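You operate a simulated robot arm through the tools that you are given. There is no shell and no other tool. Be economical: measure what you need, move in short steps, check, and stop when the job is done.

Carry out the task below with a simulated two-armed robot. There is one attempt and no reset: what you move stays moved.

## Task
Open the red and blue heater valves, set the heater dial to 80 and start its pump.
Fine: both valves open before the switch goes on; the flow lamp must light.

It is judged by the outcome, as a careful person would: the job done as asked, and still so three seconds after it is handed in. It fails if anything else is knocked over, pushed out of place, dropped, spilled or broken.

## Robot
Two 7-joint arms with fingered hands on one trunk that stands fixed in place. Base frame: the origin is at the foot of the trunk, x ahead of it, y to its left, z up. Units: cm, degrees, N and s.
The left shoulder is at [12.4, 12.5, 91.6], the right one opposite. With the tool pointing down near the work surface each hand reaches from about 10 to 80 cm from the base axis, measured 20 degrees to its own side. Payload 3.6 kg a hand.
The TCP of each hand is the grasp point between the finger pads, 3 cm short of the fingertips. In the tool frame z runs along the fingers and y along their closing line. Largest opening 10.4 cm; the body of the gripper starts 3.5 cm behind the TCP. The gripper is a hand of 4 fingers: y runs from the thumb to the fingers, the wrist lies at [-1.5, -10.4, -17.8] in the tool frame.
Orientation is told as [roll, pitch, yaw] about the base's x, y, z axes, in that order, counted from this pose: with the fingers straight down and the wrist toward the robot, the tool's x, y and z point along [0, 1, 0], [1, 0, 0] and [0, 0, -1] of the base frame.

## Interface
- The arms move only by the tool servo_tool. It takes "left_plan", "right_plan" or both (then of equal length, played together; a hand with none holds still); each is a list of rows, each an object (a shift or turn left out is 0) with "travel": the shift along the tool's x, y, z in units of 250 mm (1.0 is 250 mm), a list of three; "turn": the turn, a rotation vector about the tool's x, y, z in units of 180 degrees (1.0 is 180 degrees), a list of three. In form: [{"travel": [dx, dy, dz], "turn": [rx, ry, rz]}, ...]. A call has 1 to 8 rows; each row is the pose to reach, as a shift and turn from the pose commanded when the call began, along the tool's axes at that moment. A call with a number of a shift or a turn outside -1 to 1 is refused whole. Each row takes 0.2 s and may step no farther than 5 cm and 8.6 degrees from the row before; otherwise, the whole call is refused. Where a pose cannot be reached the arm comes as near as it can. A force on the tool above 50 N (or 10 N above the force at the start of the call, whichever is more), or a blocked arm, ends the call early, and 0.2 s more pass. In this call time passes only in rows, and 0.2 s behind the last. The reply holds the time, the measured pose of the TCP, the force on the tool along the base axes, the opening and the grip force, in the units named above and with some noise, with the torque about the TCP (base axes, N m) and any sound that the robot's microphone picked up, and new pictures: "views" is both (left out), scene, wrist or none (wrist: the cameras of the hands that moved).
- Cameras (640 x 400 px; columns grow to the right, rows downward): "scene" is now at [25.1, -2.57, 104.67]; the picture's right is [-0.30, -0.95, 0.00], its down [-0.51, 0.16, -0.84] and it looks along [0.80, -0.25, -0.54] (base axes); focal length 251 px, centre (320, 200). "left" rides on the left gripper at [-6.1, -9.2, -13] in its tool frame; the picture's right is [-0.81, -0.28, 0.52], its down [0.53, -0.71, 0.46] and it looks along [0.24, 0.65, 0.72] (tool axes); focal length 275 px, centre (320, 200). "right" rides on the right gripper at [6.1, -9.2, -13] in its tool frame; the picture's right is [-0.81, 0.27, -0.52], its down [-0.53, -0.71, 0.46] and it looks along [-0.24, 0.64, 0.72] (tool axes); focal length 275 px, centre (320, 200). There is no depth. A picture from a camera that has moved, and an enlarged one, comes with that camera's place and axes in the base frame and with its lens.
- lift_body(by): slides the trunk up (or, below 0, down) by that many cm; the arms and the scene camera ride with it, the base frame stays. It gives what a move gives, with no picture.
- curl_fingers(index, middle, ring, thumb_bend, thumb_turn, hand): sets how far each is bent, from 0 (flat) to 1 (curled in); at 0.3 the hand is open as for a grip, at 0.7 the pads meet at the TCP. One left out holds its place. A second passes; each finger stops where it meets its share of the squeeze, and holds until it gets a number again. It is the only way to open and close the hand. It gives what a move gives, with no picture; readings hold the bend of each and the force on the fingers (four entries, about 0 where the hand has none), thumb and palm. thumb_turn goes from beside the hand (0) to across from the fingers (1), as for a grip.
- pan_tilt(pan, tilt): turns the head with the scene camera to pan (to the left, within 80 degrees either way) and tilt (down, from -29 to 69), counted from straight ahead of the robot. It gives what a move gives, and a new picture of the scene camera.
- inspect(camera, box): a new picture of the part [left, top, right, bottom] of that camera's present view, enlarged. It takes no simulated time.
- hand_in(): hands the job in; it is judged then, once.

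Work in short steps. Places have to be worked out from the pictures, the camera data and where the tool is seen: move nearer, look again, correct. Check each grasp and each placing, and mend what went wrong. You have 120 turns and 200 pictures in all, those below and enlarged ones among them. Open the grippers and draw the arms clear of the work before you hand the job in, unless the task says otherwise; then end with one line.

The tools are called after "Call:" as name(argument=value, ...) on one line, values as JSON. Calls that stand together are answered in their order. servo_tool: Moves the arms, as the interface text tells. Its arguments: {"type":"object","properties":{"left_plan":{"type":"array","items":{"type":"object","properties":{"travel":{"type":"array","items":{"type":"number"}},"turn":{"type":"array","items":{"type":"number"}}}}},"right_plan":{"type":"array","items":{"type":"object","properties":{"travel":{"type":"array","items":{"type":"number"}},"turn":{"type":"array","items":{"type":"number"}}}}},"views":{"type":"string","enum":["both","scene","wrist","none"]}},"required":[]} The other tools are called the same way: lift_body (by) slides the trunk up or down; curl_fingers (index, middle, ring, thumb_bend, thumb_turn, hand) moves the fingers one by one; pan_tilt (pan, tilt) turns the head that bears the scene camera; inspect (camera, box) takes an enlarged picture of a part of a camera's view; hand_in () hands the job in.

At the start:

```text
time_s: 0.0
left_position: [51.41, 6.84, 91.2]
left_orientation: [0.0, 0.1, 0.1]
left_ft_force: [0.1, 0.2, -0.1]
left_ft_torque: [0.0, 0.02, 0.01]
left_gripper_width: 10.38
left_grip_force: 0.1
left_shape: jaw
left_bend: [0.3, 0.3, 0.3, 0.3, 0.98]
left_finger forces: [0.1, 0.0, 0.0, 0.0, 0.1, 0.1]
right_position: [49.06, -31.28, 89.14]
right_orientation: [0.0, 0.0, 0.2]
right_ft_force: [0.5, -0.1, -0.3]
right_ft_torque: [-0.01, 0.04, -0.01]
right_gripper_width: 10.4
right_grip_force: 0.0
right_shape: jaw
right_bend: [0.3, 0.3, 0.3, 0.3, 0.98]
right_finger forces: [0.0, 0.1, 0.0, 0.0, 0.0, 0.0]
trunk travel left (down, up): [-15.0, 38.6]
head pan, tilt: [-17.4, 32.6]
```

scene: 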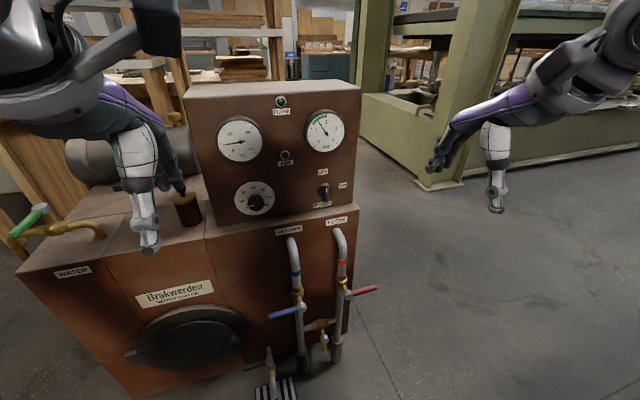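
right: 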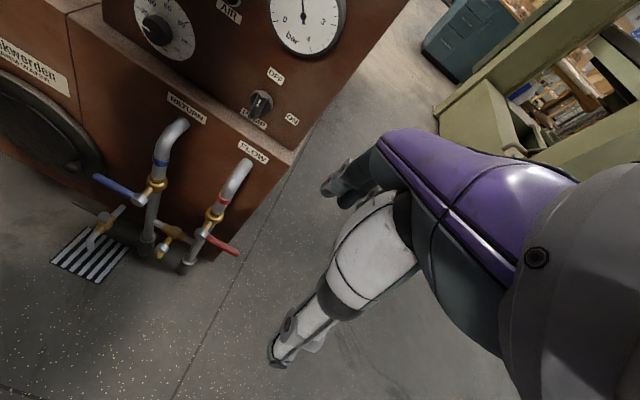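
left: 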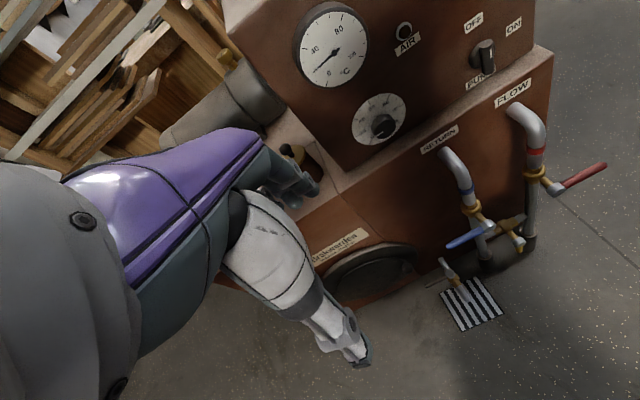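

I start with enlarged pictures of the panel and the valves to see their present state.

Call:
inspect(camera="scene", box=[190, 80, 370, 220])

Call:
inspect(camera="scene", box=[230, 210, 390, 400])

Call:
inspect(camera="left", box=[300, 0, 620, 340])

Call:
inspect(camera="right", box=[50, 0, 330, 290])

```text
2.86 times, centred on (280, 150) of scene
camera zoom: at [25.1, -2.57, 104.67], right [-0.3, -0.95, 0.0], down [-0.51, 0.16, -0.84], along [0.8, -0.25, -0.54], focal length 717 px, centre (434, 343)
```

zoom: 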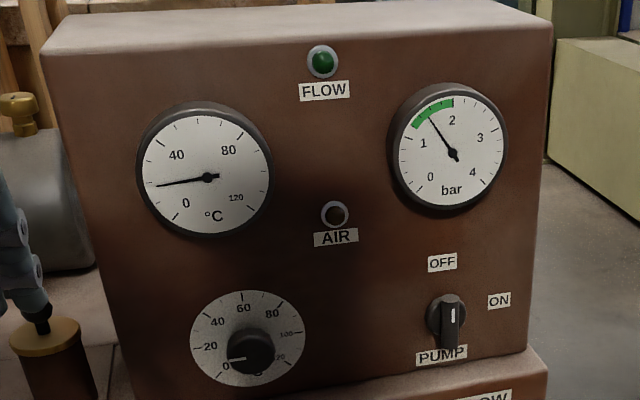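

```text
2.11 times, centred on (310, 305) of scene
camera zoom: at [25.1, -2.57, 104.67], right [-0.3, -0.95, 0.0], down [-0.51, 0.16, -0.84], along [0.8, -0.25, -0.54], focal length 529 px, centre (341, -21)
```

zoom: 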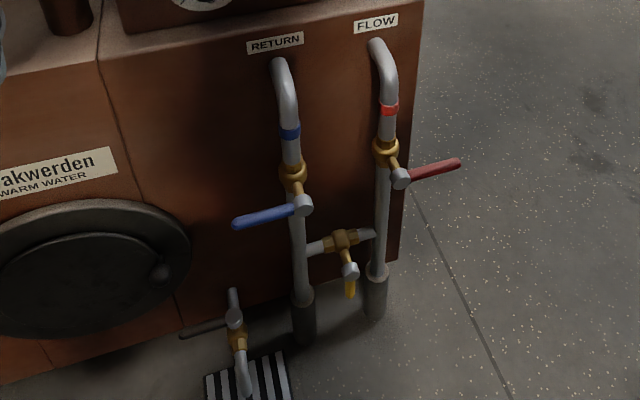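

```text
1.18 times, centred on (460, 170) of left
camera zoom: at [42.2, 0.74, 104.32], right [-0.27, -0.81, -0.52], down [-0.71, 0.53, -0.46], along [0.64, 0.24, -0.72], focal length 324 px, centre (155, 235)
```

zoom: 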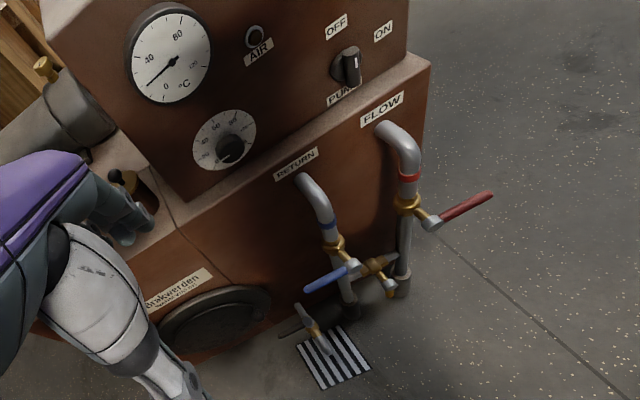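

```text
1.38 times, centred on (190, 145) of right
camera zoom: at [39.87, -25.17, 102.19], right [0.28, -0.81, 0.52], down [-0.71, -0.53, -0.46], along [0.64, -0.24, -0.72], focal length 380 px, centre (499, 276)
```

zoom: 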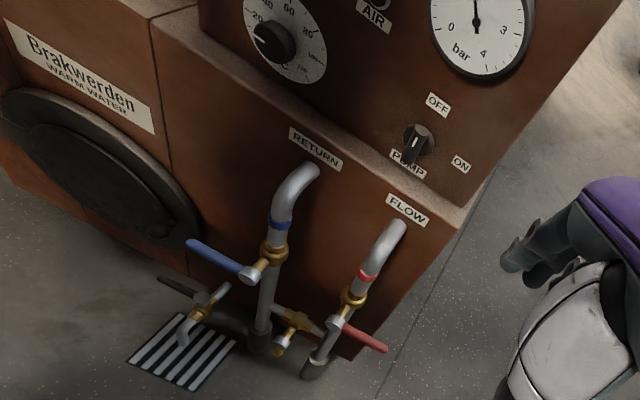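

The panel faces −x. I place the pump knob near (75.8, −19.7, 72.8), the dial near (75.8, −3, 72.8), the blue hub near (64, −10, 46.8) with its lever pointing +y, and the red hub near (64.3, −22.7, 46.3) with its lever pointing −y. Both valves are crosswise, so closed. I close the right hand into a beak, then pitch it and move it down near the red lever.

Call:
curl_fingers(hand="right", index=0.7, middle=0.7, ring=0.7, thumb_bend=0.7)

Call:
servo_tool(right_plan=[{"travel": [0, 0.05, 0.17], "turn": [-0.042, 0, 0]}, {"travel": [0, 0.1, 0.34], "turn": [-0.083, 0, 0]}, {"travel": [0, 0.15, 0.5], "turn": [-0.125, 0, 0]}, {"travel": [0, 0.2, 0.67], "turn": [-0.167, 0, 0]}, {"travel": [0, 0.25, 0.84], "turn": [-0.208, 0, 0]}, {"travel": [0, 0.3, 1.0], "turn": [-0.25, 0, 0]}])

```text
time_s: 1.0
left_position: [51.37, 6.91, 91.14]
left_orientation: [0.0, 0.1, 0.1]
left_ft_force: [0.7, -0.9, 0.3]
left_ft_torque: [0.04, 0.02, -0.02]
left_gripper_width: 10.39
left_grip_force: 0.0
left_shape: jaw
left_bend: [0.3, 0.3, 0.3, 0.3, 0.98]
left_finger forces: [0.0, 0.0, 0.0, 0.1, 0.0, 0.0]
right_position: [48.97, -31.3, 89.21]
right_orientation: [0.0, 0.0, 0.1]
right_ft_force: [-0.4, 0.0, -0.4]
right_ft_torque: [-0.02, 0.02, -0.02]
right_gripper_width: 0.14
right_grip_force: 0.0
right_shape: fingers
right_bend: [0.7, 0.7, 0.7, 0.7, 0.98]
right_finger forces: [0.0, 0.0, 0.0, 0.0, 0.0, 0.0]
trunk travel left (down, up): [-15.0, 38.6]
head pan, tilt: [-17.4, 32.6]
```

```text
time_s: 2.4
left_position: [51.42, 6.81, 91.1]
left_orientation: [0.0, 0.0, 0.0]
left_ft_force: [0.0, -0.1, -0.4]
left_ft_torque: [-0.01, -0.01, 0.01]
left_gripper_width: 10.4
left_grip_force: 0.0
left_shape: jaw
left_bend: [0.3, 0.3, 0.3, 0.3, 0.98]
left_finger forces: [0.0, 0.0, 0.0, 0.0, 0.0, 0.0]
right_position: [56.67, -31.3, 64.0]
right_orientation: [0.2, -45.1, 0.0]
right_ft_force: [-0.2, 0.2, 0.6]
right_ft_torque: [-0.04, -0.04, -0.01]
right_gripper_width: 0.13
right_grip_force: 0.0
right_shape: fingers
right_bend: [0.7, 0.7, 0.7, 0.7, 0.98]
right_finger forces: [0.0, 0.0, 0.1, 0.1, 0.1, 0.1]
trunk travel left (down, up): [-15.0, 38.6]
head pan, tilt: [-17.4, 32.6]
camera scene: at [25.11, -2.58, 104.67], right [-0.3, -0.95, 0.0], down [-0.52, 0.16, -0.84], along [0.8, -0.25, -0.54], focal length 251 px, centre (320, 200)
camera right: at [40.84, -25.23, 66.83], right [-0.17, -0.81, 0.56], down [-0.18, -0.53, -0.83], along [0.97, -0.24, -0.06], focal length 275 px, centre (320, 200)
```

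scene: 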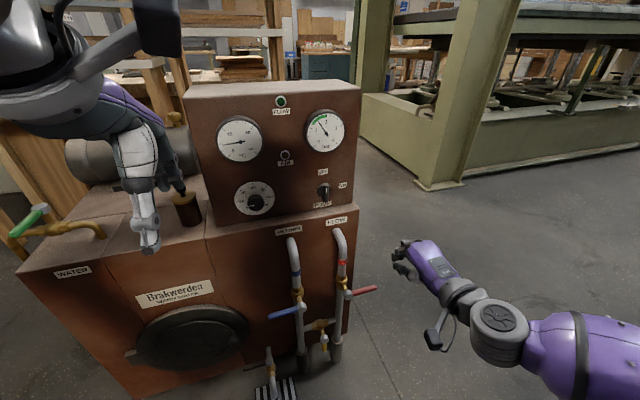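
right: 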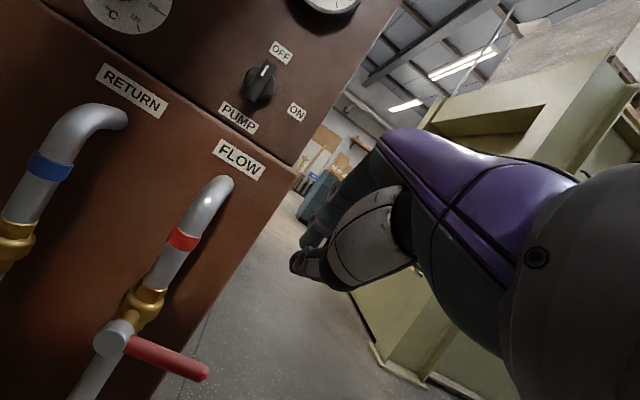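

The closed hand is clear and my lever estimates check out. I bring the beak to just above the outer part of the red lever.

Call:
servo_tool(right_plan=[{"travel": [0.018, -0.051, 0.133]}, {"travel": [0.036, -0.102, 0.266]}, {"travel": [0.054, -0.153, 0.399]}, {"travel": [0.072, -0.204, 0.532]}])

Call:
inspect(camera="scene", box=[250, 220, 450, 370])

```text
time_s: 3.4
left_position: [51.41, 6.85, 91.31]
left_orientation: [0.0, 0.0, 0.1]
left_ft_force: [0.4, -1.2, 0.6]
left_ft_torque: [0.03, -0.02, 0.0]
left_gripper_width: 10.37
left_grip_force: 0.0
left_shape: jaw
left_bend: [0.3, 0.3, 0.3, 0.3, 0.98]
left_finger forces: [0.1, 0.1, 0.0, 0.1, 0.0, 0.1]
right_position: [62.37, -29.4, 51.08]
right_orientation: [-0.1, -44.9, 0.1]
right_ft_force: [-0.7, 0.3, -0.2]
right_ft_torque: [0.05, -0.01, -0.02]
right_gripper_width: 0.14
right_grip_force: 0.0
right_shape: fingers
right_bend: [0.7, 0.7, 0.7, 0.7, 0.98]
right_finger forces: [0.0, 0.0, 0.0, 0.0, 0.0, 0.1]
trunk travel left (down, up): [-15.0, 38.6]
head pan, tilt: [-17.4, 32.6]
camera scene: at [25.11, -2.57, 104.67], right [-0.3, -0.95, 0.0], down [-0.52, 0.16, -0.84], along [0.8, -0.25, -0.54], focal length 251 px, centre (320, 200)
camera right: at [46.66, -23.38, 53.82], right [-0.17, -0.81, 0.56], down [-0.18, -0.53, -0.83], along [0.97, -0.24, -0.06], focal length 275 px, centre (320, 200)
```

scene: 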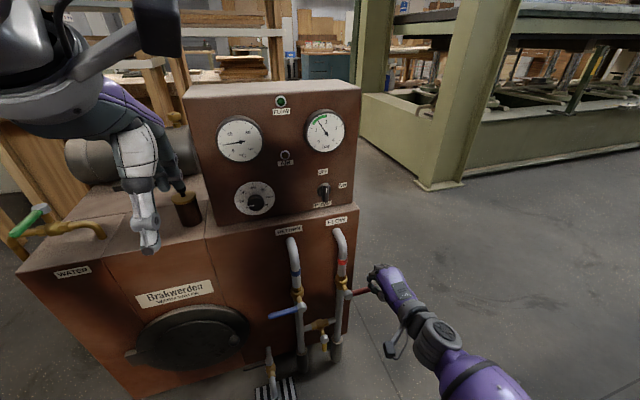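
right: 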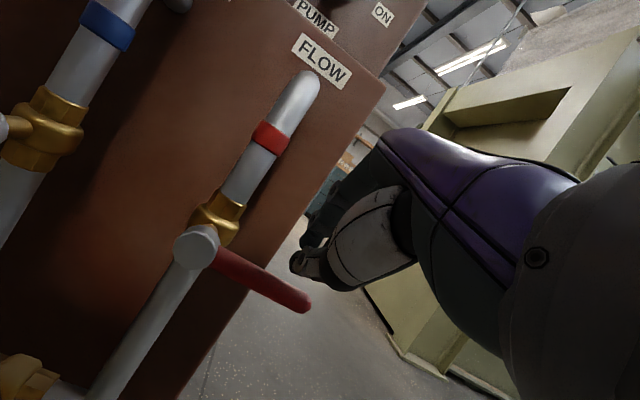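

```text
2.67 times, centred on (350, 295) of scene
camera zoom: at [25.11, -2.57, 104.67], right [-0.3, -0.95, 0.0], down [-0.52, 0.16, -0.84], along [0.8, -0.25, -0.54], focal length 670 px, centre (240, -53)
```

zoom: 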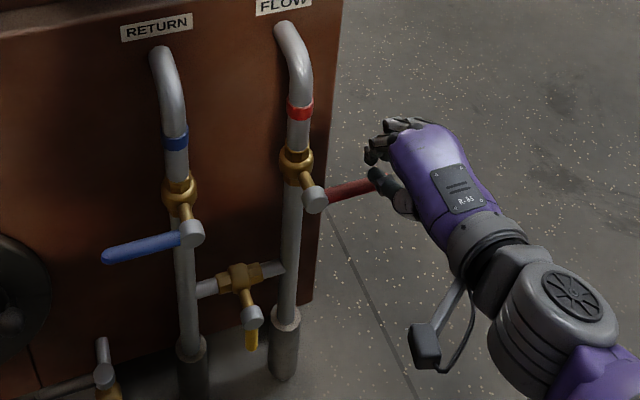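

The thumb is just over the lever's outer half. I press straight down a few centimetres and watch the force and the lever.

Call:
servo_tool(right_plan=[{"travel": [0, -0.028, 0.028]}, {"travel": [0, -0.057, 0.057]}, {"travel": [0, -0.085, 0.085]}, {"travel": [0, -0.113, 0.113]}])

Call:
inspect(camera="scene", box=[250, 220, 450, 370])

```text
time_s: 4.2
left_position: [51.1, 6.95, 91.44]
left_orientation: [0.0, -0.2, 0.0]
left_ft_force: [0.2, -0.2, -0.5]
left_ft_torque: [-0.01, -0.04, -0.03]
left_gripper_width: 10.37
left_grip_force: 0.1
left_shape: jaw
left_bend: [0.3, 0.3, 0.3, 0.3, 0.98]
left_finger forces: [0.0, 0.1, 0.0, 0.0, 0.1, 0.1]
right_position: [62.16, -29.59, 49.0]
right_orientation: [0.0, -45.7, 0.2]
right_ft_force: [-37.1, -0.8, 25.6]
right_ft_torque: [0.14, 0.56, 0.24]
right_gripper_width: 0.01
right_grip_force: 22.2
right_shape: fingers
right_bend: [0.7, 0.7, 0.7, 0.72, 0.98]
right_finger forces: [0.0, 0.0, 0.0, 0.1, 44.4, 0.1]
trunk travel left (down, up): [-15.0, 38.6]
head pan, tilt: [-17.4, 32.6]
stopped in row 3 (right hand): the force on the tool passed its limit at 61 N (the readings are from after the stop); the commanded pose is now the measured one
camera scene: at [24.73, -2.48, 104.79], right [-0.3, -0.95, 0.0], down [-0.51, 0.16, -0.84], along [0.81, -0.25, -0.54], focal length 251 px, centre (320, 200)
camera right: at [46.38, -23.47, 51.59], right [-0.17, -0.81, 0.56], down [-0.17, -0.53, -0.83], along [0.97, -0.24, -0.04], focal length 275 px, centre (320, 200)
```

scene: 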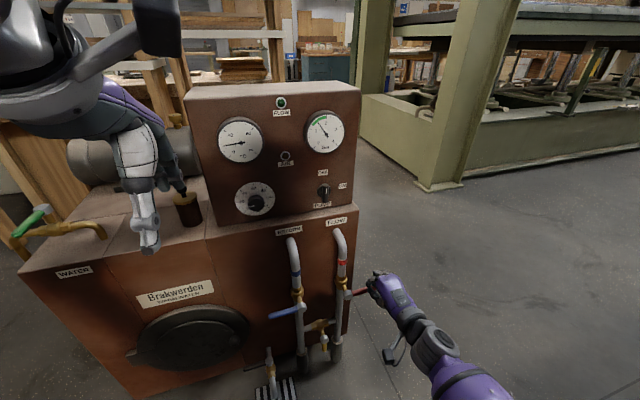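
right: 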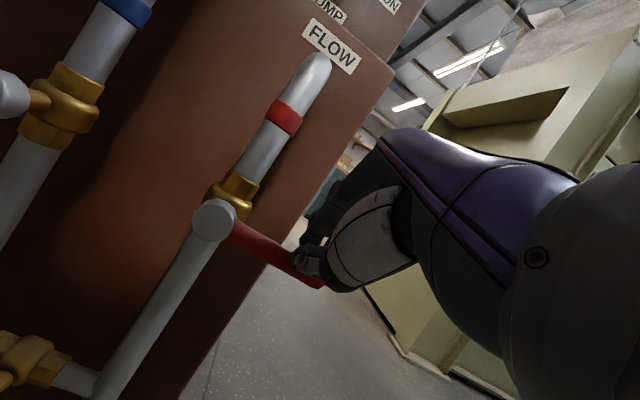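

```text
2.67 times, centred on (350, 295) of scene
camera zoom: at [24.73, -2.48, 104.79], right [-0.3, -0.95, 0.0], down [-0.51, 0.16, -0.84], along [0.81, -0.25, -0.54], focal length 670 px, centre (240, -53)
```

zoom: 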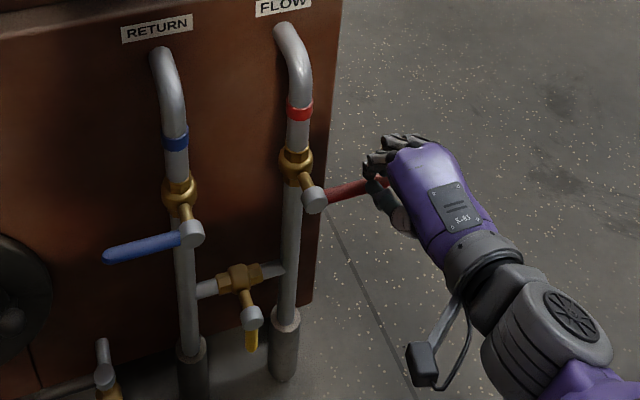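

The lever did not yield downward. The force was mostly along x, with the thumb pressing against its front, so it probably opens upward. I retract, lower the trunk a bit for reach, and then try from below.

Call:
servo_tool(right_plan=[{"travel": [0, -0.066, -0.123]}, {"travel": [0, -0.132, -0.246]}, {"travel": [0, -0.198, -0.368]}], views="none")

Call:
lift_body(by=-10)

```text
time_s: 5.0
left_position: [51.42, 6.87, 91.23]
left_orientation: [0.0, -0.1, 0.0]
left_ft_force: [0.6, 0.6, -0.7]
left_ft_torque: [0.0, 0.0, -0.01]
left_gripper_width: 10.36
left_grip_force: 0.0
left_shape: jaw
left_bend: [0.3, 0.3, 0.3, 0.3, 0.98]
left_finger forces: [0.0, 0.0, 0.0, 0.0, 0.1, 0.0]
right_position: [52.2, -29.59, 51.67]
right_orientation: [0.1, -45.3, 0.1]
right_ft_force: [0.5, 0.3, 0.1]
right_ft_torque: [0.01, 0.01, 0.0]
right_gripper_width: 0.09
right_grip_force: 0.0
right_shape: fingers
right_bend: [0.7, 0.7, 0.7, 0.7, 0.98]
right_finger forces: [0.0, 0.0, 0.1, 0.0, 0.0, 0.0]
trunk travel left (down, up): [-15.0, 38.6]
head pan, tilt: [-17.4, 32.6]
```

```text
time_s: 6.3
left_position: [51.43, 6.93, 81.24]
left_orientation: [0.0, -0.1, 0.1]
left_ft_force: [0.4, -0.5, -0.2]
left_ft_torque: [-0.02, 0.01, -0.01]
left_gripper_width: 10.38
left_grip_force: 0.2
left_shape: jaw
left_bend: [0.3, 0.3, 0.3, 0.3, 0.98]
left_finger forces: [0.0, 0.0, 0.0, 0.0, 0.0, 0.1]
right_position: [52.37, -29.6, 41.59]
right_orientation: [0.1, -45.3, 0.0]
right_ft_force: [-0.6, -0.1, -0.4]
right_ft_torque: [0.01, 0.0, 0.01]
right_gripper_width: 0.09
right_grip_force: 0.1
right_shape: fingers
right_bend: [0.7, 0.7, 0.7, 0.7, 0.98]
right_finger forces: [0.0, 0.1, 0.0, 0.0, 0.0, 0.0]
trunk travel left (down, up): [-5.0, 48.6]
head pan, tilt: [-17.4, 32.6]
```

Next I pitch the hand to nearly horizontal and slide it under the lever's outer part at z≈39.

Call:
servo_tool(right_plan=[{"travel": [0, 0.02, 0.05], "turn": [-0.042, 0, 0]}, {"travel": [0, 0.06, 0.12], "turn": [-0.084, 0, 0]}, {"travel": [0, 0.115, 0.22], "turn": [-0.125, 0, 0]}, {"travel": [0, 0.17, 0.317], "turn": [-0.167, 0, 0]}])

Call:
inspect(camera="scene", box=[250, 180, 450, 330])

```text
time_s: 7.3
left_position: [51.44, 6.85, 81.26]
left_orientation: [0.0, -0.1, 0.1]
left_ft_force: [-0.7, 0.4, 0.3]
left_ft_torque: [0.0, -0.03, 0.01]
left_gripper_width: 10.35
left_grip_force: 0.1
left_shape: jaw
left_bend: [0.3, 0.3, 0.3, 0.3, 0.98]
left_finger forces: [0.1, 0.0, 0.0, 0.1, 0.0, 0.1]
right_position: [60.98, -29.53, 39.0]
right_orientation: [0.1, -75.4, 0.0]
right_ft_force: [-0.1, 0.1, 0.7]
right_ft_torque: [-0.04, -0.01, -0.02]
right_gripper_width: 0.07
right_grip_force: 0.0
right_shape: fingers
right_bend: [0.7, 0.7, 0.7, 0.7, 0.98]
right_finger forces: [0.0, 0.0, 0.0, 0.0, 0.0, 0.1]
trunk travel left (down, up): [-5.0, 48.6]
head pan, tilt: [-17.4, 32.6]
camera scene: at [28.64, -2.57, 93.66], right [-0.3, -0.95, 0.0], down [-0.51, 0.16, -0.84], along [0.8, -0.25, -0.54], focal length 251 px, centre (320, 200)
camera right: at [46.05, -23.42, 33.44], right [-0.43, -0.81, 0.4], down [0.26, -0.53, -0.81], along [0.86, -0.24, 0.44], focal length 275 px, centre (320, 200)
```

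scene: 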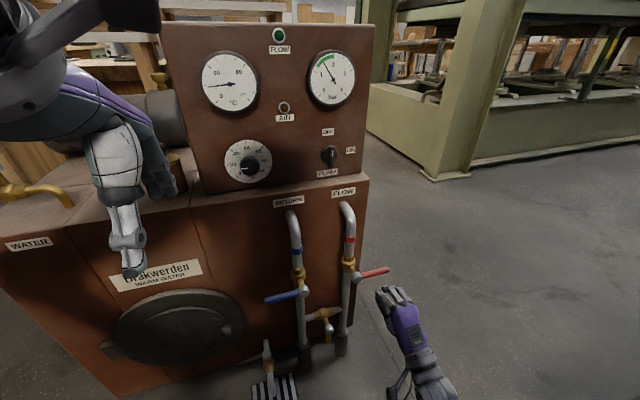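
right: 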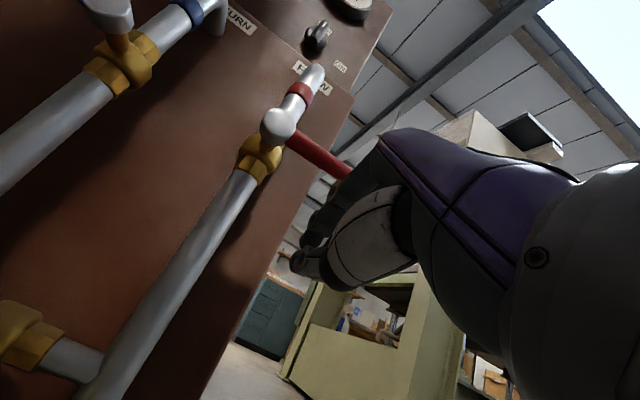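

```text
2.67 times, centred on (350, 255) of scene
camera zoom: at [28.64, -2.57, 93.66], right [-0.3, -0.95, 0.0], down [-0.51, 0.16, -0.84], along [0.8, -0.25, -0.54], focal length 670 px, centre (240, 53)
```

zoom: 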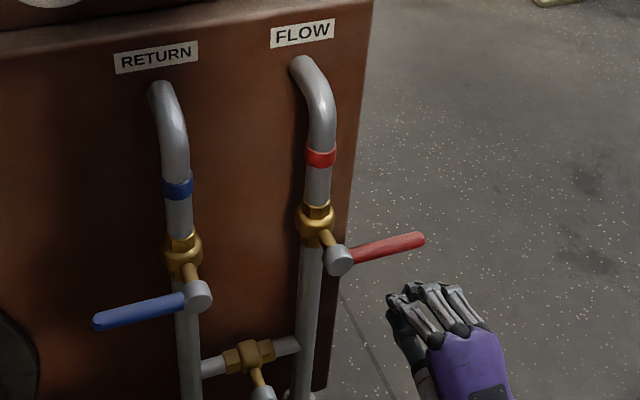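

The hand sits under the lever with the fingers' backs facing up. I move forward 3.5 cm, then lift.

Call:
servo_tool(right_plan=[{"travel": [0, 0.036, 0.135]}, {"travel": [0, 0.113, 0.114]}, {"travel": [0, 0.19, 0.094]}, {"travel": [0, 0.268, 0.073]}, {"travel": [0, 0.345, 0.052]}])

Call:
inspect(camera="scene", box=[250, 180, 450, 330])

```text
time_s: 8.5
left_position: [51.44, 6.86, 81.24]
left_orientation: [0.0, 0.0, 0.1]
left_ft_force: [-0.2, 0.6, 0.6]
left_ft_torque: [-0.03, 0.03, 0.0]
left_gripper_width: 10.37
left_grip_force: 0.0
left_shape: jaw
left_bend: [0.3, 0.3, 0.3, 0.3, 0.98]
left_finger forces: [0.0, 0.0, 0.0, 0.0, 0.0, 0.1]
right_position: [64.33, -29.59, 47.04]
right_orientation: [0.3, -75.3, -0.1]
right_ft_force: [-2.1, -1.6, -1.4]
right_ft_torque: [0.01, -0.07, -0.02]
right_gripper_width: 0.0
right_grip_force: 1.3
right_shape: fingers
right_bend: [0.7, 0.7, 0.7, 0.7, 0.98]
right_finger forces: [2.1, 0.0, 0.1, 0.1, 0.0, 0.0]
trunk travel left (down, up): [-5.0, 48.6]
head pan, tilt: [-17.4, 32.6]
camera scene: at [28.66, -2.57, 93.66], right [-0.3, -0.95, 0.0], down [-0.51, 0.16, -0.84], along [0.8, -0.25, -0.54], focal length 251 px, centre (320, 200)
camera right: at [49.41, -23.42, 41.49], right [-0.43, -0.81, 0.4], down [0.26, -0.53, -0.81], along [0.86, -0.24, 0.44], focal length 275 px, centre (320, 200)
```

scene: 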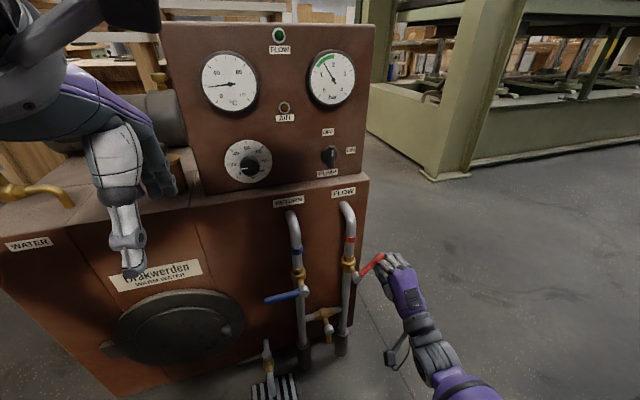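
right: 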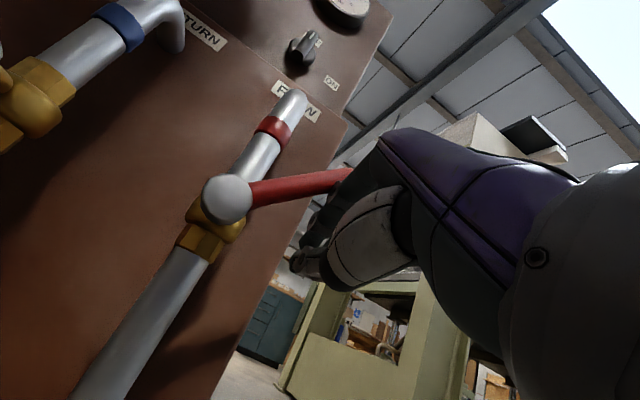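

```text
2.67 times, centred on (350, 255) of scene
camera zoom: at [28.66, -2.57, 93.66], right [-0.3, -0.95, 0.0], down [-0.51, 0.16, -0.84], along [0.8, -0.25, -0.54], focal length 670 px, centre (240, 53)
```

zoom: 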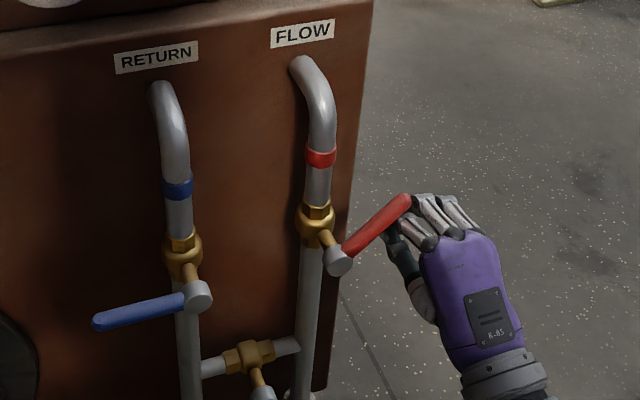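

The red lever rises easily, so upward is open. I continue the arc up and then toward the pipe.

Call:
servo_tool(right_plan=[{"travel": [0.03, 0.077, -0.021]}, {"travel": [0.08, 0.135, -0.036]}, {"travel": [0.13, 0.16, -0.042]}, {"travel": [0.18, 0.16, -0.042]}])

Call:
inspect(camera="scene", box=[250, 180, 450, 330])

```text
time_s: 9.5
left_position: [51.4, 6.81, 81.27]
left_orientation: [0.0, 0.0, 0.1]
left_ft_force: [0.3, -0.1, 0.7]
left_ft_torque: [0.02, 0.03, 0.01]
left_gripper_width: 10.36
left_grip_force: 0.1
left_shape: jaw
left_bend: [0.3, 0.3, 0.3, 0.3, 0.98]
left_finger forces: [0.0, 0.1, 0.1, 0.1, 0.0, 0.0]
right_position: [64.29, -25.11, 51.21]
right_orientation: [-0.1, -75.4, 0.1]
right_ft_force: [0.1, -4.0, 0.2]
right_ft_torque: [0.07, 0.02, 0.02]
right_gripper_width: 0.07
right_grip_force: 2.4
right_shape: fingers
right_bend: [0.7, 0.7, 0.7, 0.7, 0.98]
right_finger forces: [3.7, 0.0, 0.1, 0.0, 0.5, 0.0]
trunk travel left (down, up): [-5.0, 48.6]
head pan, tilt: [-17.4, 32.6]
camera scene: at [28.65, -2.6, 93.66], right [-0.3, -0.95, 0.0], down [-0.51, 0.16, -0.84], along [0.8, -0.25, -0.54], focal length 251 px, centre (320, 200)
camera right: at [49.37, -18.97, 45.7], right [-0.43, -0.81, 0.4], down [0.26, -0.53, -0.81], along [0.86, -0.24, 0.44], focal length 275 px, centre (320, 200)
```

scene: 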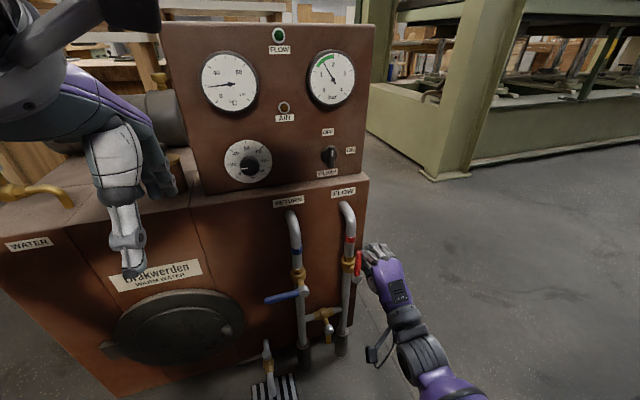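
right: 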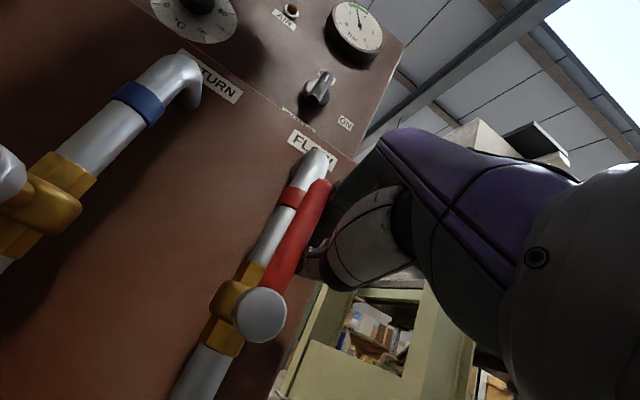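

```text
2.67 times, centred on (350, 255) of scene
camera zoom: at [28.65, -2.6, 93.66], right [-0.3, -0.95, 0.0], down [-0.51, 0.16, -0.84], along [0.8, -0.25, -0.54], focal length 670 px, centre (240, 53)
```

zoom: 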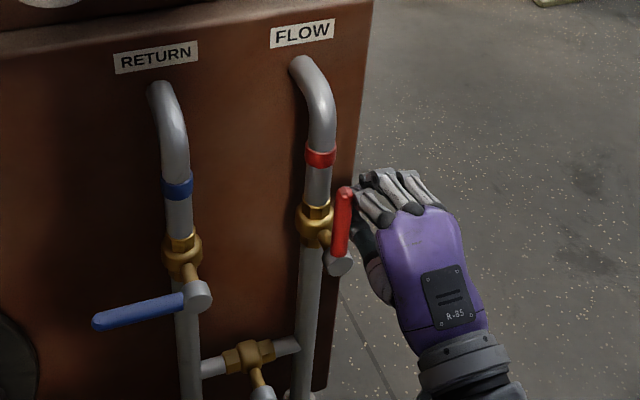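

The red lever looks nearly vertical. I push a little further +y to meet the stop.

Call:
servo_tool(right_plan=[{"travel": [0.02, 0, 0]}, {"travel": [0.04, 0, 0]}, {"travel": [0.06, 0, 0]}], views="wrist")

Call:
inspect(camera="scene", box=[280, 200, 400, 290])

```text
time_s: 10.3
left_position: [51.52, 6.91, 81.32]
left_orientation: [-0.1, -0.1, 0.2]
left_ft_force: [0.9, 0.6, -0.4]
left_ft_torque: [0.0, -0.01, 0.01]
left_gripper_width: 10.37
left_grip_force: 0.0
left_shape: jaw
left_bend: [0.3, 0.3, 0.3, 0.3, 0.98]
left_finger forces: [0.0, 0.0, 0.1, 0.1, 0.0, 0.0]
right_position: [64.19, -24.94, 51.18]
right_orientation: [-0.1, -75.4, -1.0]
right_ft_force: [-2.0, -21.1, 2.2]
right_ft_torque: [0.39, -0.02, 0.02]
right_gripper_width: 0.06
right_grip_force: 10.6
right_shape: fingers
right_bend: [0.7, 0.7, 0.7, 0.7, 0.98]
right_finger forces: [18.8, 0.0, 0.0, 0.0, 2.6, 0.0]
trunk travel left (down, up): [-5.0, 48.6]
head pan, tilt: [-17.4, 32.6]
stopped in row 3 (right hand): the force on the tool passed its limit at 51 N (the readings are from after the stop); the commanded pose is now the measured one
camera right: at [49.46, -18.47, 45.66], right [-0.45, -0.8, 0.4], down [0.25, -0.54, -0.81], along [0.86, -0.26, 0.44], focal length 275 px, centre (320, 200)
```

right: 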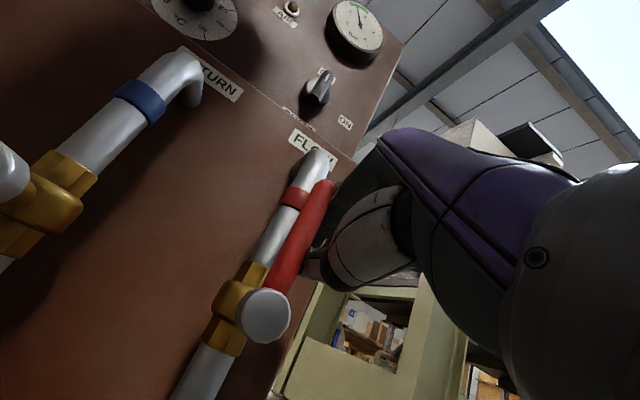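

```text
4.44 times, centred on (340, 245) of scene
camera zoom: at [28.65, -2.63, 93.66], right [-0.3, -0.95, 0.0], down [-0.51, 0.16, -0.84], along [0.8, -0.25, -0.54], focal length 1116 px, centre (231, 0)
```

zoom: 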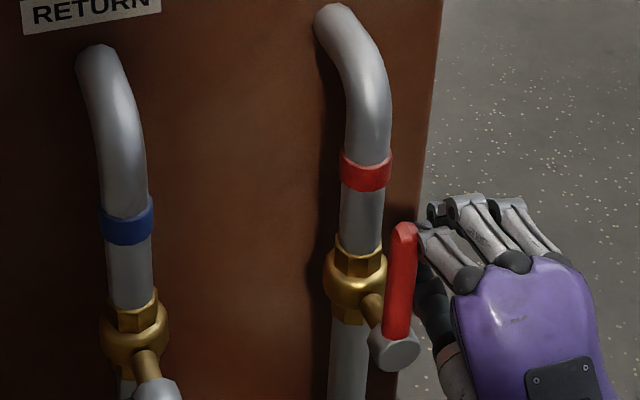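

The lever met the stop at 50 N and lies parallel to the pipe: red is open. I close the left hand, withdraw the right one, and bring the left one down in front of the blue lever for the mirrored move.

Call:
curl_fingers(hand="left", index=0.7, middle=0.7, ring=0.7, thumb_bend=0.7)

Call:
servo_tool(right_plan=[{"travel": [-0.06, 0, 0]}, {"travel": [-0.12, 0, -0.05]}, {"travel": [-0.16, 0, -0.15]}, {"travel": [-0.2, 0, -0.25]}, {"travel": [-0.25, 0, -0.35]}, {"travel": [-0.3, 0, -0.45]}, {"travel": [-0.35, 0, -0.55]}, {"travel": [-0.4, 0, -0.6]}], left_plan=[{"travel": [-0.049, 0, 0.19], "turn": [-0.0467, 0, 0]}, {"travel": [-0.098, 0, 0.38], "turn": [-0.0934, 0, 0]}, {"travel": [-0.147, 0, 0.57], "turn": [-0.14, 0, 0]}, {"travel": [-0.196, 0, 0.76], "turn": [-0.1867, 0, 0]}, {"travel": [-0.245, 0, 0.9], "turn": [-0.2334, 0, 0]}, {"travel": [-0.294, 0, 0.93], "turn": [-0.28, 0, 0]}, {"travel": [-0.343, 0, 0.96], "turn": [-0.3267, 0, 0]}, {"travel": [-0.392, 0, 0.99], "turn": [-0.373, 0, 0]}], views="both")

```text
time_s: 11.3
left_position: [51.42, 6.68, 81.23]
left_orientation: [0.1, 0.1, 0.1]
left_ft_force: [-0.6, 0.6, 0.5]
left_ft_torque: [-0.02, 0.01, -0.02]
left_gripper_width: 0.15
left_grip_force: 0.1
left_shape: fingers
left_bend: [0.7, 0.7, 0.7, 0.7, 0.98]
left_finger forces: [0.0, 0.0, 0.0, 0.1, 0.0, 0.1]
right_position: [64.26, -24.92, 51.19]
right_orientation: [0.1, -75.4, -1.1]
right_ft_force: [-2.5, -27.6, 1.5]
right_ft_torque: [0.51, -0.04, 0.05]
right_gripper_width: 0.05
right_grip_force: 14.3
right_shape: fingers
right_bend: [0.7, 0.7, 0.7, 0.7, 0.99]
right_finger forces: [24.8, 0.0, 0.0, 0.0, 3.4, 0.0]
trunk travel left (down, up): [-5.0, 48.6]
head pan, tilt: [-17.4, 32.6]
```

```text
time_s: 13.1
left_position: [51.48, -3.03, 56.41]
left_orientation: [0.2, -67.2, -0.2]
left_ft_force: [-0.5, 0.1, -0.4]
left_ft_torque: [0.03, 0.01, 0.02]
left_gripper_width: 0.11
left_grip_force: 0.0
left_shape: fingers
left_bend: [0.7, 0.7, 0.7, 0.7, 0.98]
left_finger forces: [0.0, 0.0, 0.0, 0.0, 0.0, 0.0]
right_position: [49.59, -34.36, 55.0]
right_orientation: [-0.1, -75.4, -0.6]
right_ft_force: [0.1, 0.4, 0.9]
right_ft_torque: [0.0, 0.02, -0.01]
right_gripper_width: 0.06
right_grip_force: 0.0
right_shape: fingers
right_bend: [0.7, 0.7, 0.7, 0.7, 0.98]
right_finger forces: [0.0, 0.1, 0.0, 0.0, 0.0, 0.0]
trunk travel left (down, up): [-5.0, 48.6]
head pan, tilt: [-17.4, 32.6]
camera scene: at [28.66, -2.55, 93.66], right [-0.3, -0.95, 0.0], down [-0.51, 0.16, -0.84], along [0.8, -0.25, -0.54], focal length 251 px, centre (320, 200)
camera right: at [34.72, -28.03, 49.42], right [-0.44, -0.81, 0.4], down [0.25, -0.54, -0.81], along [0.86, -0.25, 0.44], focal length 275 px, centre (320, 200)
camera left: at [35.78, -9.09, 53.06], right [0.37, -0.81, -0.46], down [0.14, 0.53, -0.83], along [0.92, 0.24, 0.31], focal length 275 px, centre (320, 200)
```

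scene: 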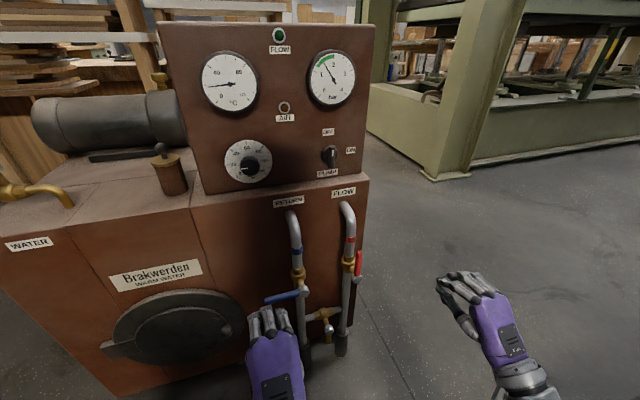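
right: 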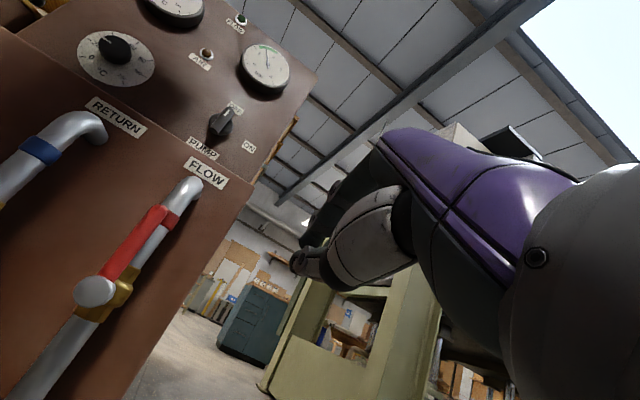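
left: 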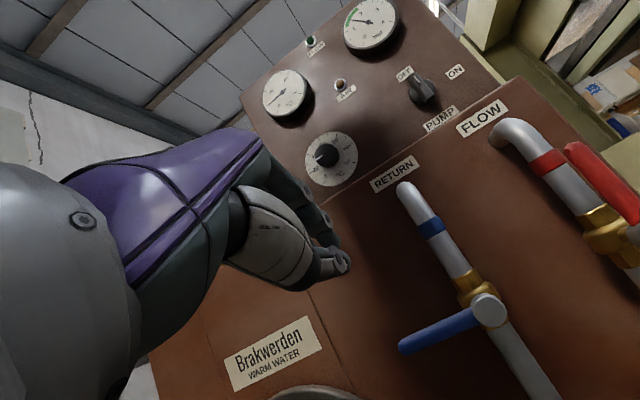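

Red stays open, and the left hand is above and in front of the blue lever. I move it down to z≈39, then forward under the lever.

Call:
servo_tool(left_plan=[{"travel": [0, -0.16, 0.068], "turn": [-0.023, 0, 0]}, {"travel": [0, -0.321, 0.135], "turn": [-0.046, 0, 0]}, {"travel": [0, -0.481, 0.203], "turn": [-0.046, 0, 0]}, {"travel": [0, -0.642, 0.27], "turn": [-0.046, 0, 0]}, {"travel": [0, -0.592, 0.388], "turn": [-0.046, 0, 0]}, {"travel": [0, -0.543, 0.506], "turn": [-0.046, 0, 0]}, {"travel": [0, -0.493, 0.624], "turn": [-0.046, 0, 0]}, {"travel": [0, -0.444, 0.742], "turn": [-0.046, 0, 0]}])

Call:
inspect(camera="scene", box=[220, 220, 400, 355])

```text
time_s: 14.9
left_position: [64.06, -2.91, 38.88]
left_orientation: [0.1, -75.4, 0.0]
left_ft_force: [-0.4, 0.1, 0.3]
left_ft_torque: [0.01, 0.03, 0.0]
left_gripper_width: 0.11
left_grip_force: 0.0
left_shape: fingers
left_bend: [0.7, 0.7, 0.7, 0.7, 0.98]
left_finger forces: [0.1, 0.0, 0.0, 0.1, 0.0, 0.1]
right_position: [49.59, -34.34, 54.86]
right_orientation: [-0.1, -75.3, -0.5]
right_ft_force: [0.3, -0.1, -0.4]
right_ft_torque: [0.01, 0.0, -0.02]
right_gripper_width: 0.09
right_grip_force: 0.1
right_shape: fingers
right_bend: [0.7, 0.7, 0.7, 0.7, 0.98]
right_finger forces: [0.1, 0.1, 0.0, 0.0, 0.0, 0.0]
trunk travel left (down, up): [-5.0, 48.6]
head pan, tilt: [-17.4, 32.6]
camera scene: at [28.64, -2.55, 93.66], right [-0.3, -0.95, 0.0], down [-0.51, 0.16, -0.84], along [0.8, -0.25, -0.54], focal length 251 px, centre (320, 200)
camera left: at [49.12, -9.04, 33.37], right [0.43, -0.81, -0.4], down [0.26, 0.53, -0.81], along [0.86, 0.24, 0.44], focal length 275 px, centre (320, 200)
```

scene: 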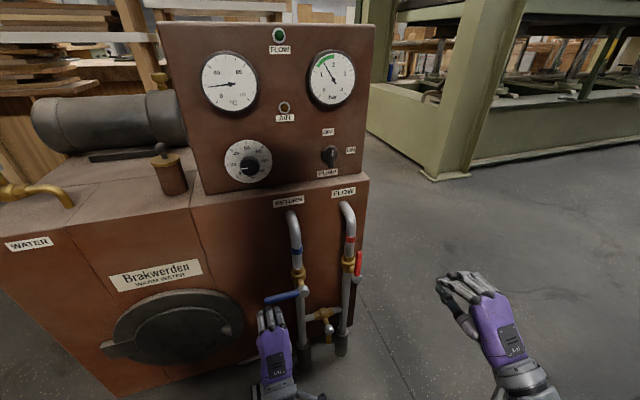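
left: 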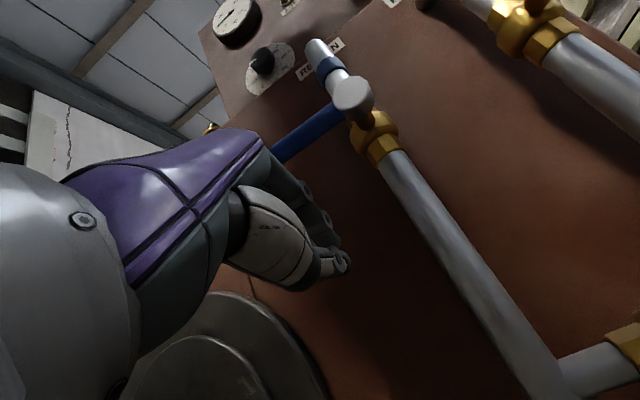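

```text
2.96 times, centred on (310, 288) of scene
camera zoom: at [28.64, -2.55, 93.66], right [-0.3, -0.95, 0.0], down [-0.51, 0.16, -0.84], along [0.8, -0.25, -0.54], focal length 744 px, centre (350, -59)
```

zoom: 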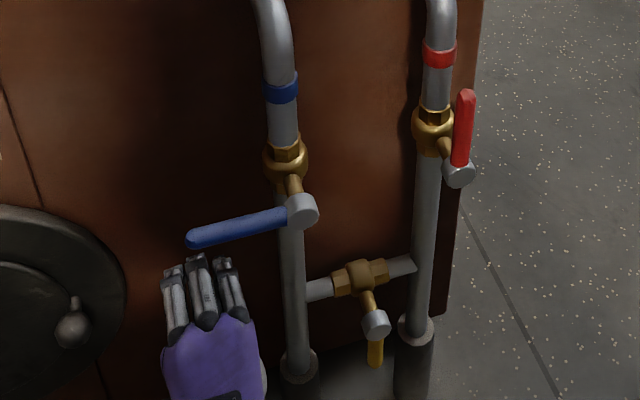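

The hand is under the lever, mirroring the red case. I lift and sweep along the same arc.

Call:
servo_tool(left_plan=[{"travel": [0, 0.077, -0.021]}, {"travel": [0, 0.154, -0.041]}, {"travel": [0, 0.232, -0.062]}, {"travel": [0, 0.309, -0.083]}, {"travel": [-0.03, 0.386, -0.104]}, {"travel": [-0.08, 0.444, -0.119]}, {"travel": [-0.13, 0.47, -0.125]}, {"travel": [-0.18, 0.47, -0.125]}])

Call:
inspect(camera="scene", box=[240, 190, 390, 303])

```text
time_s: 16.7
left_position: [64.16, -7.41, 51.23]
left_orientation: [-0.2, -75.6, 0.1]
left_ft_force: [-1.9, 2.3, 0.4]
left_ft_torque: [-0.04, 0.01, -0.01]
left_gripper_width: 0.13
left_grip_force: 0.4
left_shape: fingers
left_bend: [0.7, 0.7, 0.7, 0.7, 0.98]
left_finger forces: [1.8, 0.0, 0.0, 0.0, 0.0, 0.1]
right_position: [49.54, -34.4, 54.95]
right_orientation: [-0.1, -75.3, -0.6]
right_ft_force: [0.7, 0.6, -0.7]
right_ft_torque: [0.02, -0.02, 0.02]
right_gripper_width: 0.08
right_grip_force: 0.1
right_shape: fingers
right_bend: [0.7, 0.7, 0.7, 0.7, 0.98]
right_finger forces: [0.1, 0.0, 0.0, 0.1, 0.0, 0.0]
trunk travel left (down, up): [-5.0, 48.6]
head pan, tilt: [-17.4, 32.6]
camera scene: at [28.65, -2.55, 93.67], right [-0.3, -0.95, 0.0], down [-0.51, 0.16, -0.84], along [0.8, -0.25, -0.54], focal length 251 px, centre (320, 200)
camera left: at [49.24, -13.53, 45.68], right [0.43, -0.81, -0.4], down [0.26, 0.53, -0.8], along [0.86, 0.24, 0.44], focal length 275 px, centre (320, 200)
```

scene: 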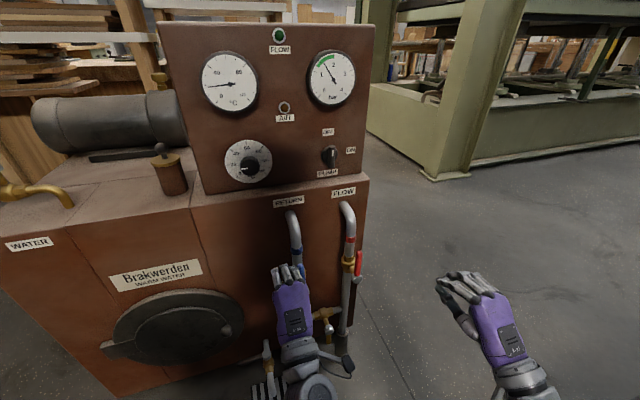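
left: 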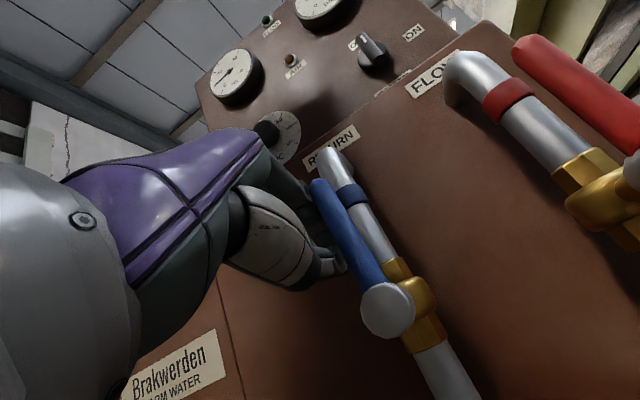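

```text
3.54 times, centred on (315, 246) of scene
camera zoom: at [28.65, -2.55, 93.67], right [-0.3, -0.95, 0.0], down [-0.51, 0.16, -0.84], along [0.8, -0.25, -0.54], focal length 889 px, centre (338, 35)
```

zoom: 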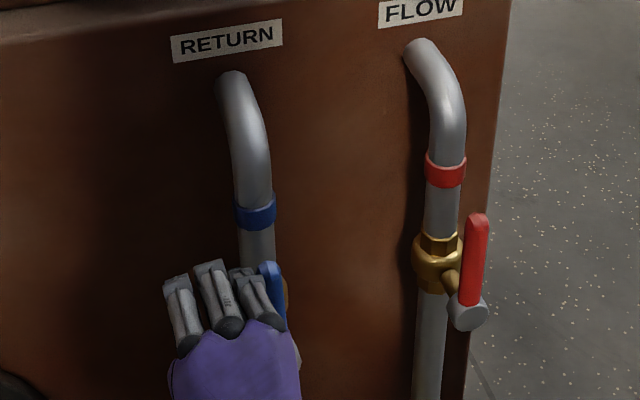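

Blue is almost vertical, so I push on to its stop.

Call:
servo_tool(left_plan=[{"travel": [-0.02, 0, 0]}, {"travel": [-0.04, 0, 0]}, {"travel": [-0.06, 0, 0]}, {"travel": [-0.08, 0, 0]}], views="wrist")

```text
time_s: 17.7
left_position: [64.33, -7.99, 51.17]
left_orientation: [-0.9, -75.6, 2.4]
left_ft_force: [-13.2, 21.1, 5.3]
left_ft_torque: [-0.46, -0.21, -0.2]
left_gripper_width: 0.06
left_grip_force: 11.0
left_shape: fingers
left_bend: [0.7, 0.7, 0.7, 0.7, 0.99]
left_finger forces: [20.6, 0.0, 0.0, 0.0, 3.1, 0.1]
right_position: [49.45, -34.33, 55.11]
right_orientation: [-0.2, -75.4, -0.5]
right_ft_force: [-0.4, -0.6, 0.2]
right_ft_torque: [0.01, 0.02, 0.01]
right_gripper_width: 0.07
right_grip_force: 0.0
right_shape: fingers
right_bend: [0.7, 0.7, 0.7, 0.7, 0.98]
right_finger forces: [0.0, 0.1, 0.1, 0.0, 0.0, 0.0]
trunk travel left (down, up): [-5.0, 48.6]
head pan, tilt: [-17.4, 32.6]
stopped in row 4 (left hand): the force on the tool passed its limit at 54 N (the readings are from after the stop); the commanded pose is now the measured one
camera left: at [49.6, -14.58, 45.59], right [0.46, -0.8, -0.39], down [0.25, 0.54, -0.81], along [0.85, 0.27, 0.44], focal length 275 px, centre (320, 200)
```

left: 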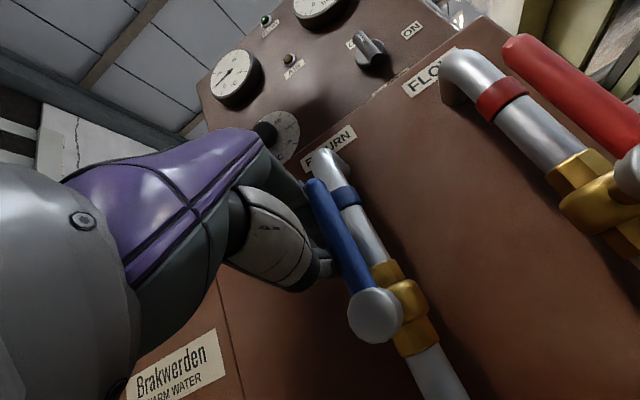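

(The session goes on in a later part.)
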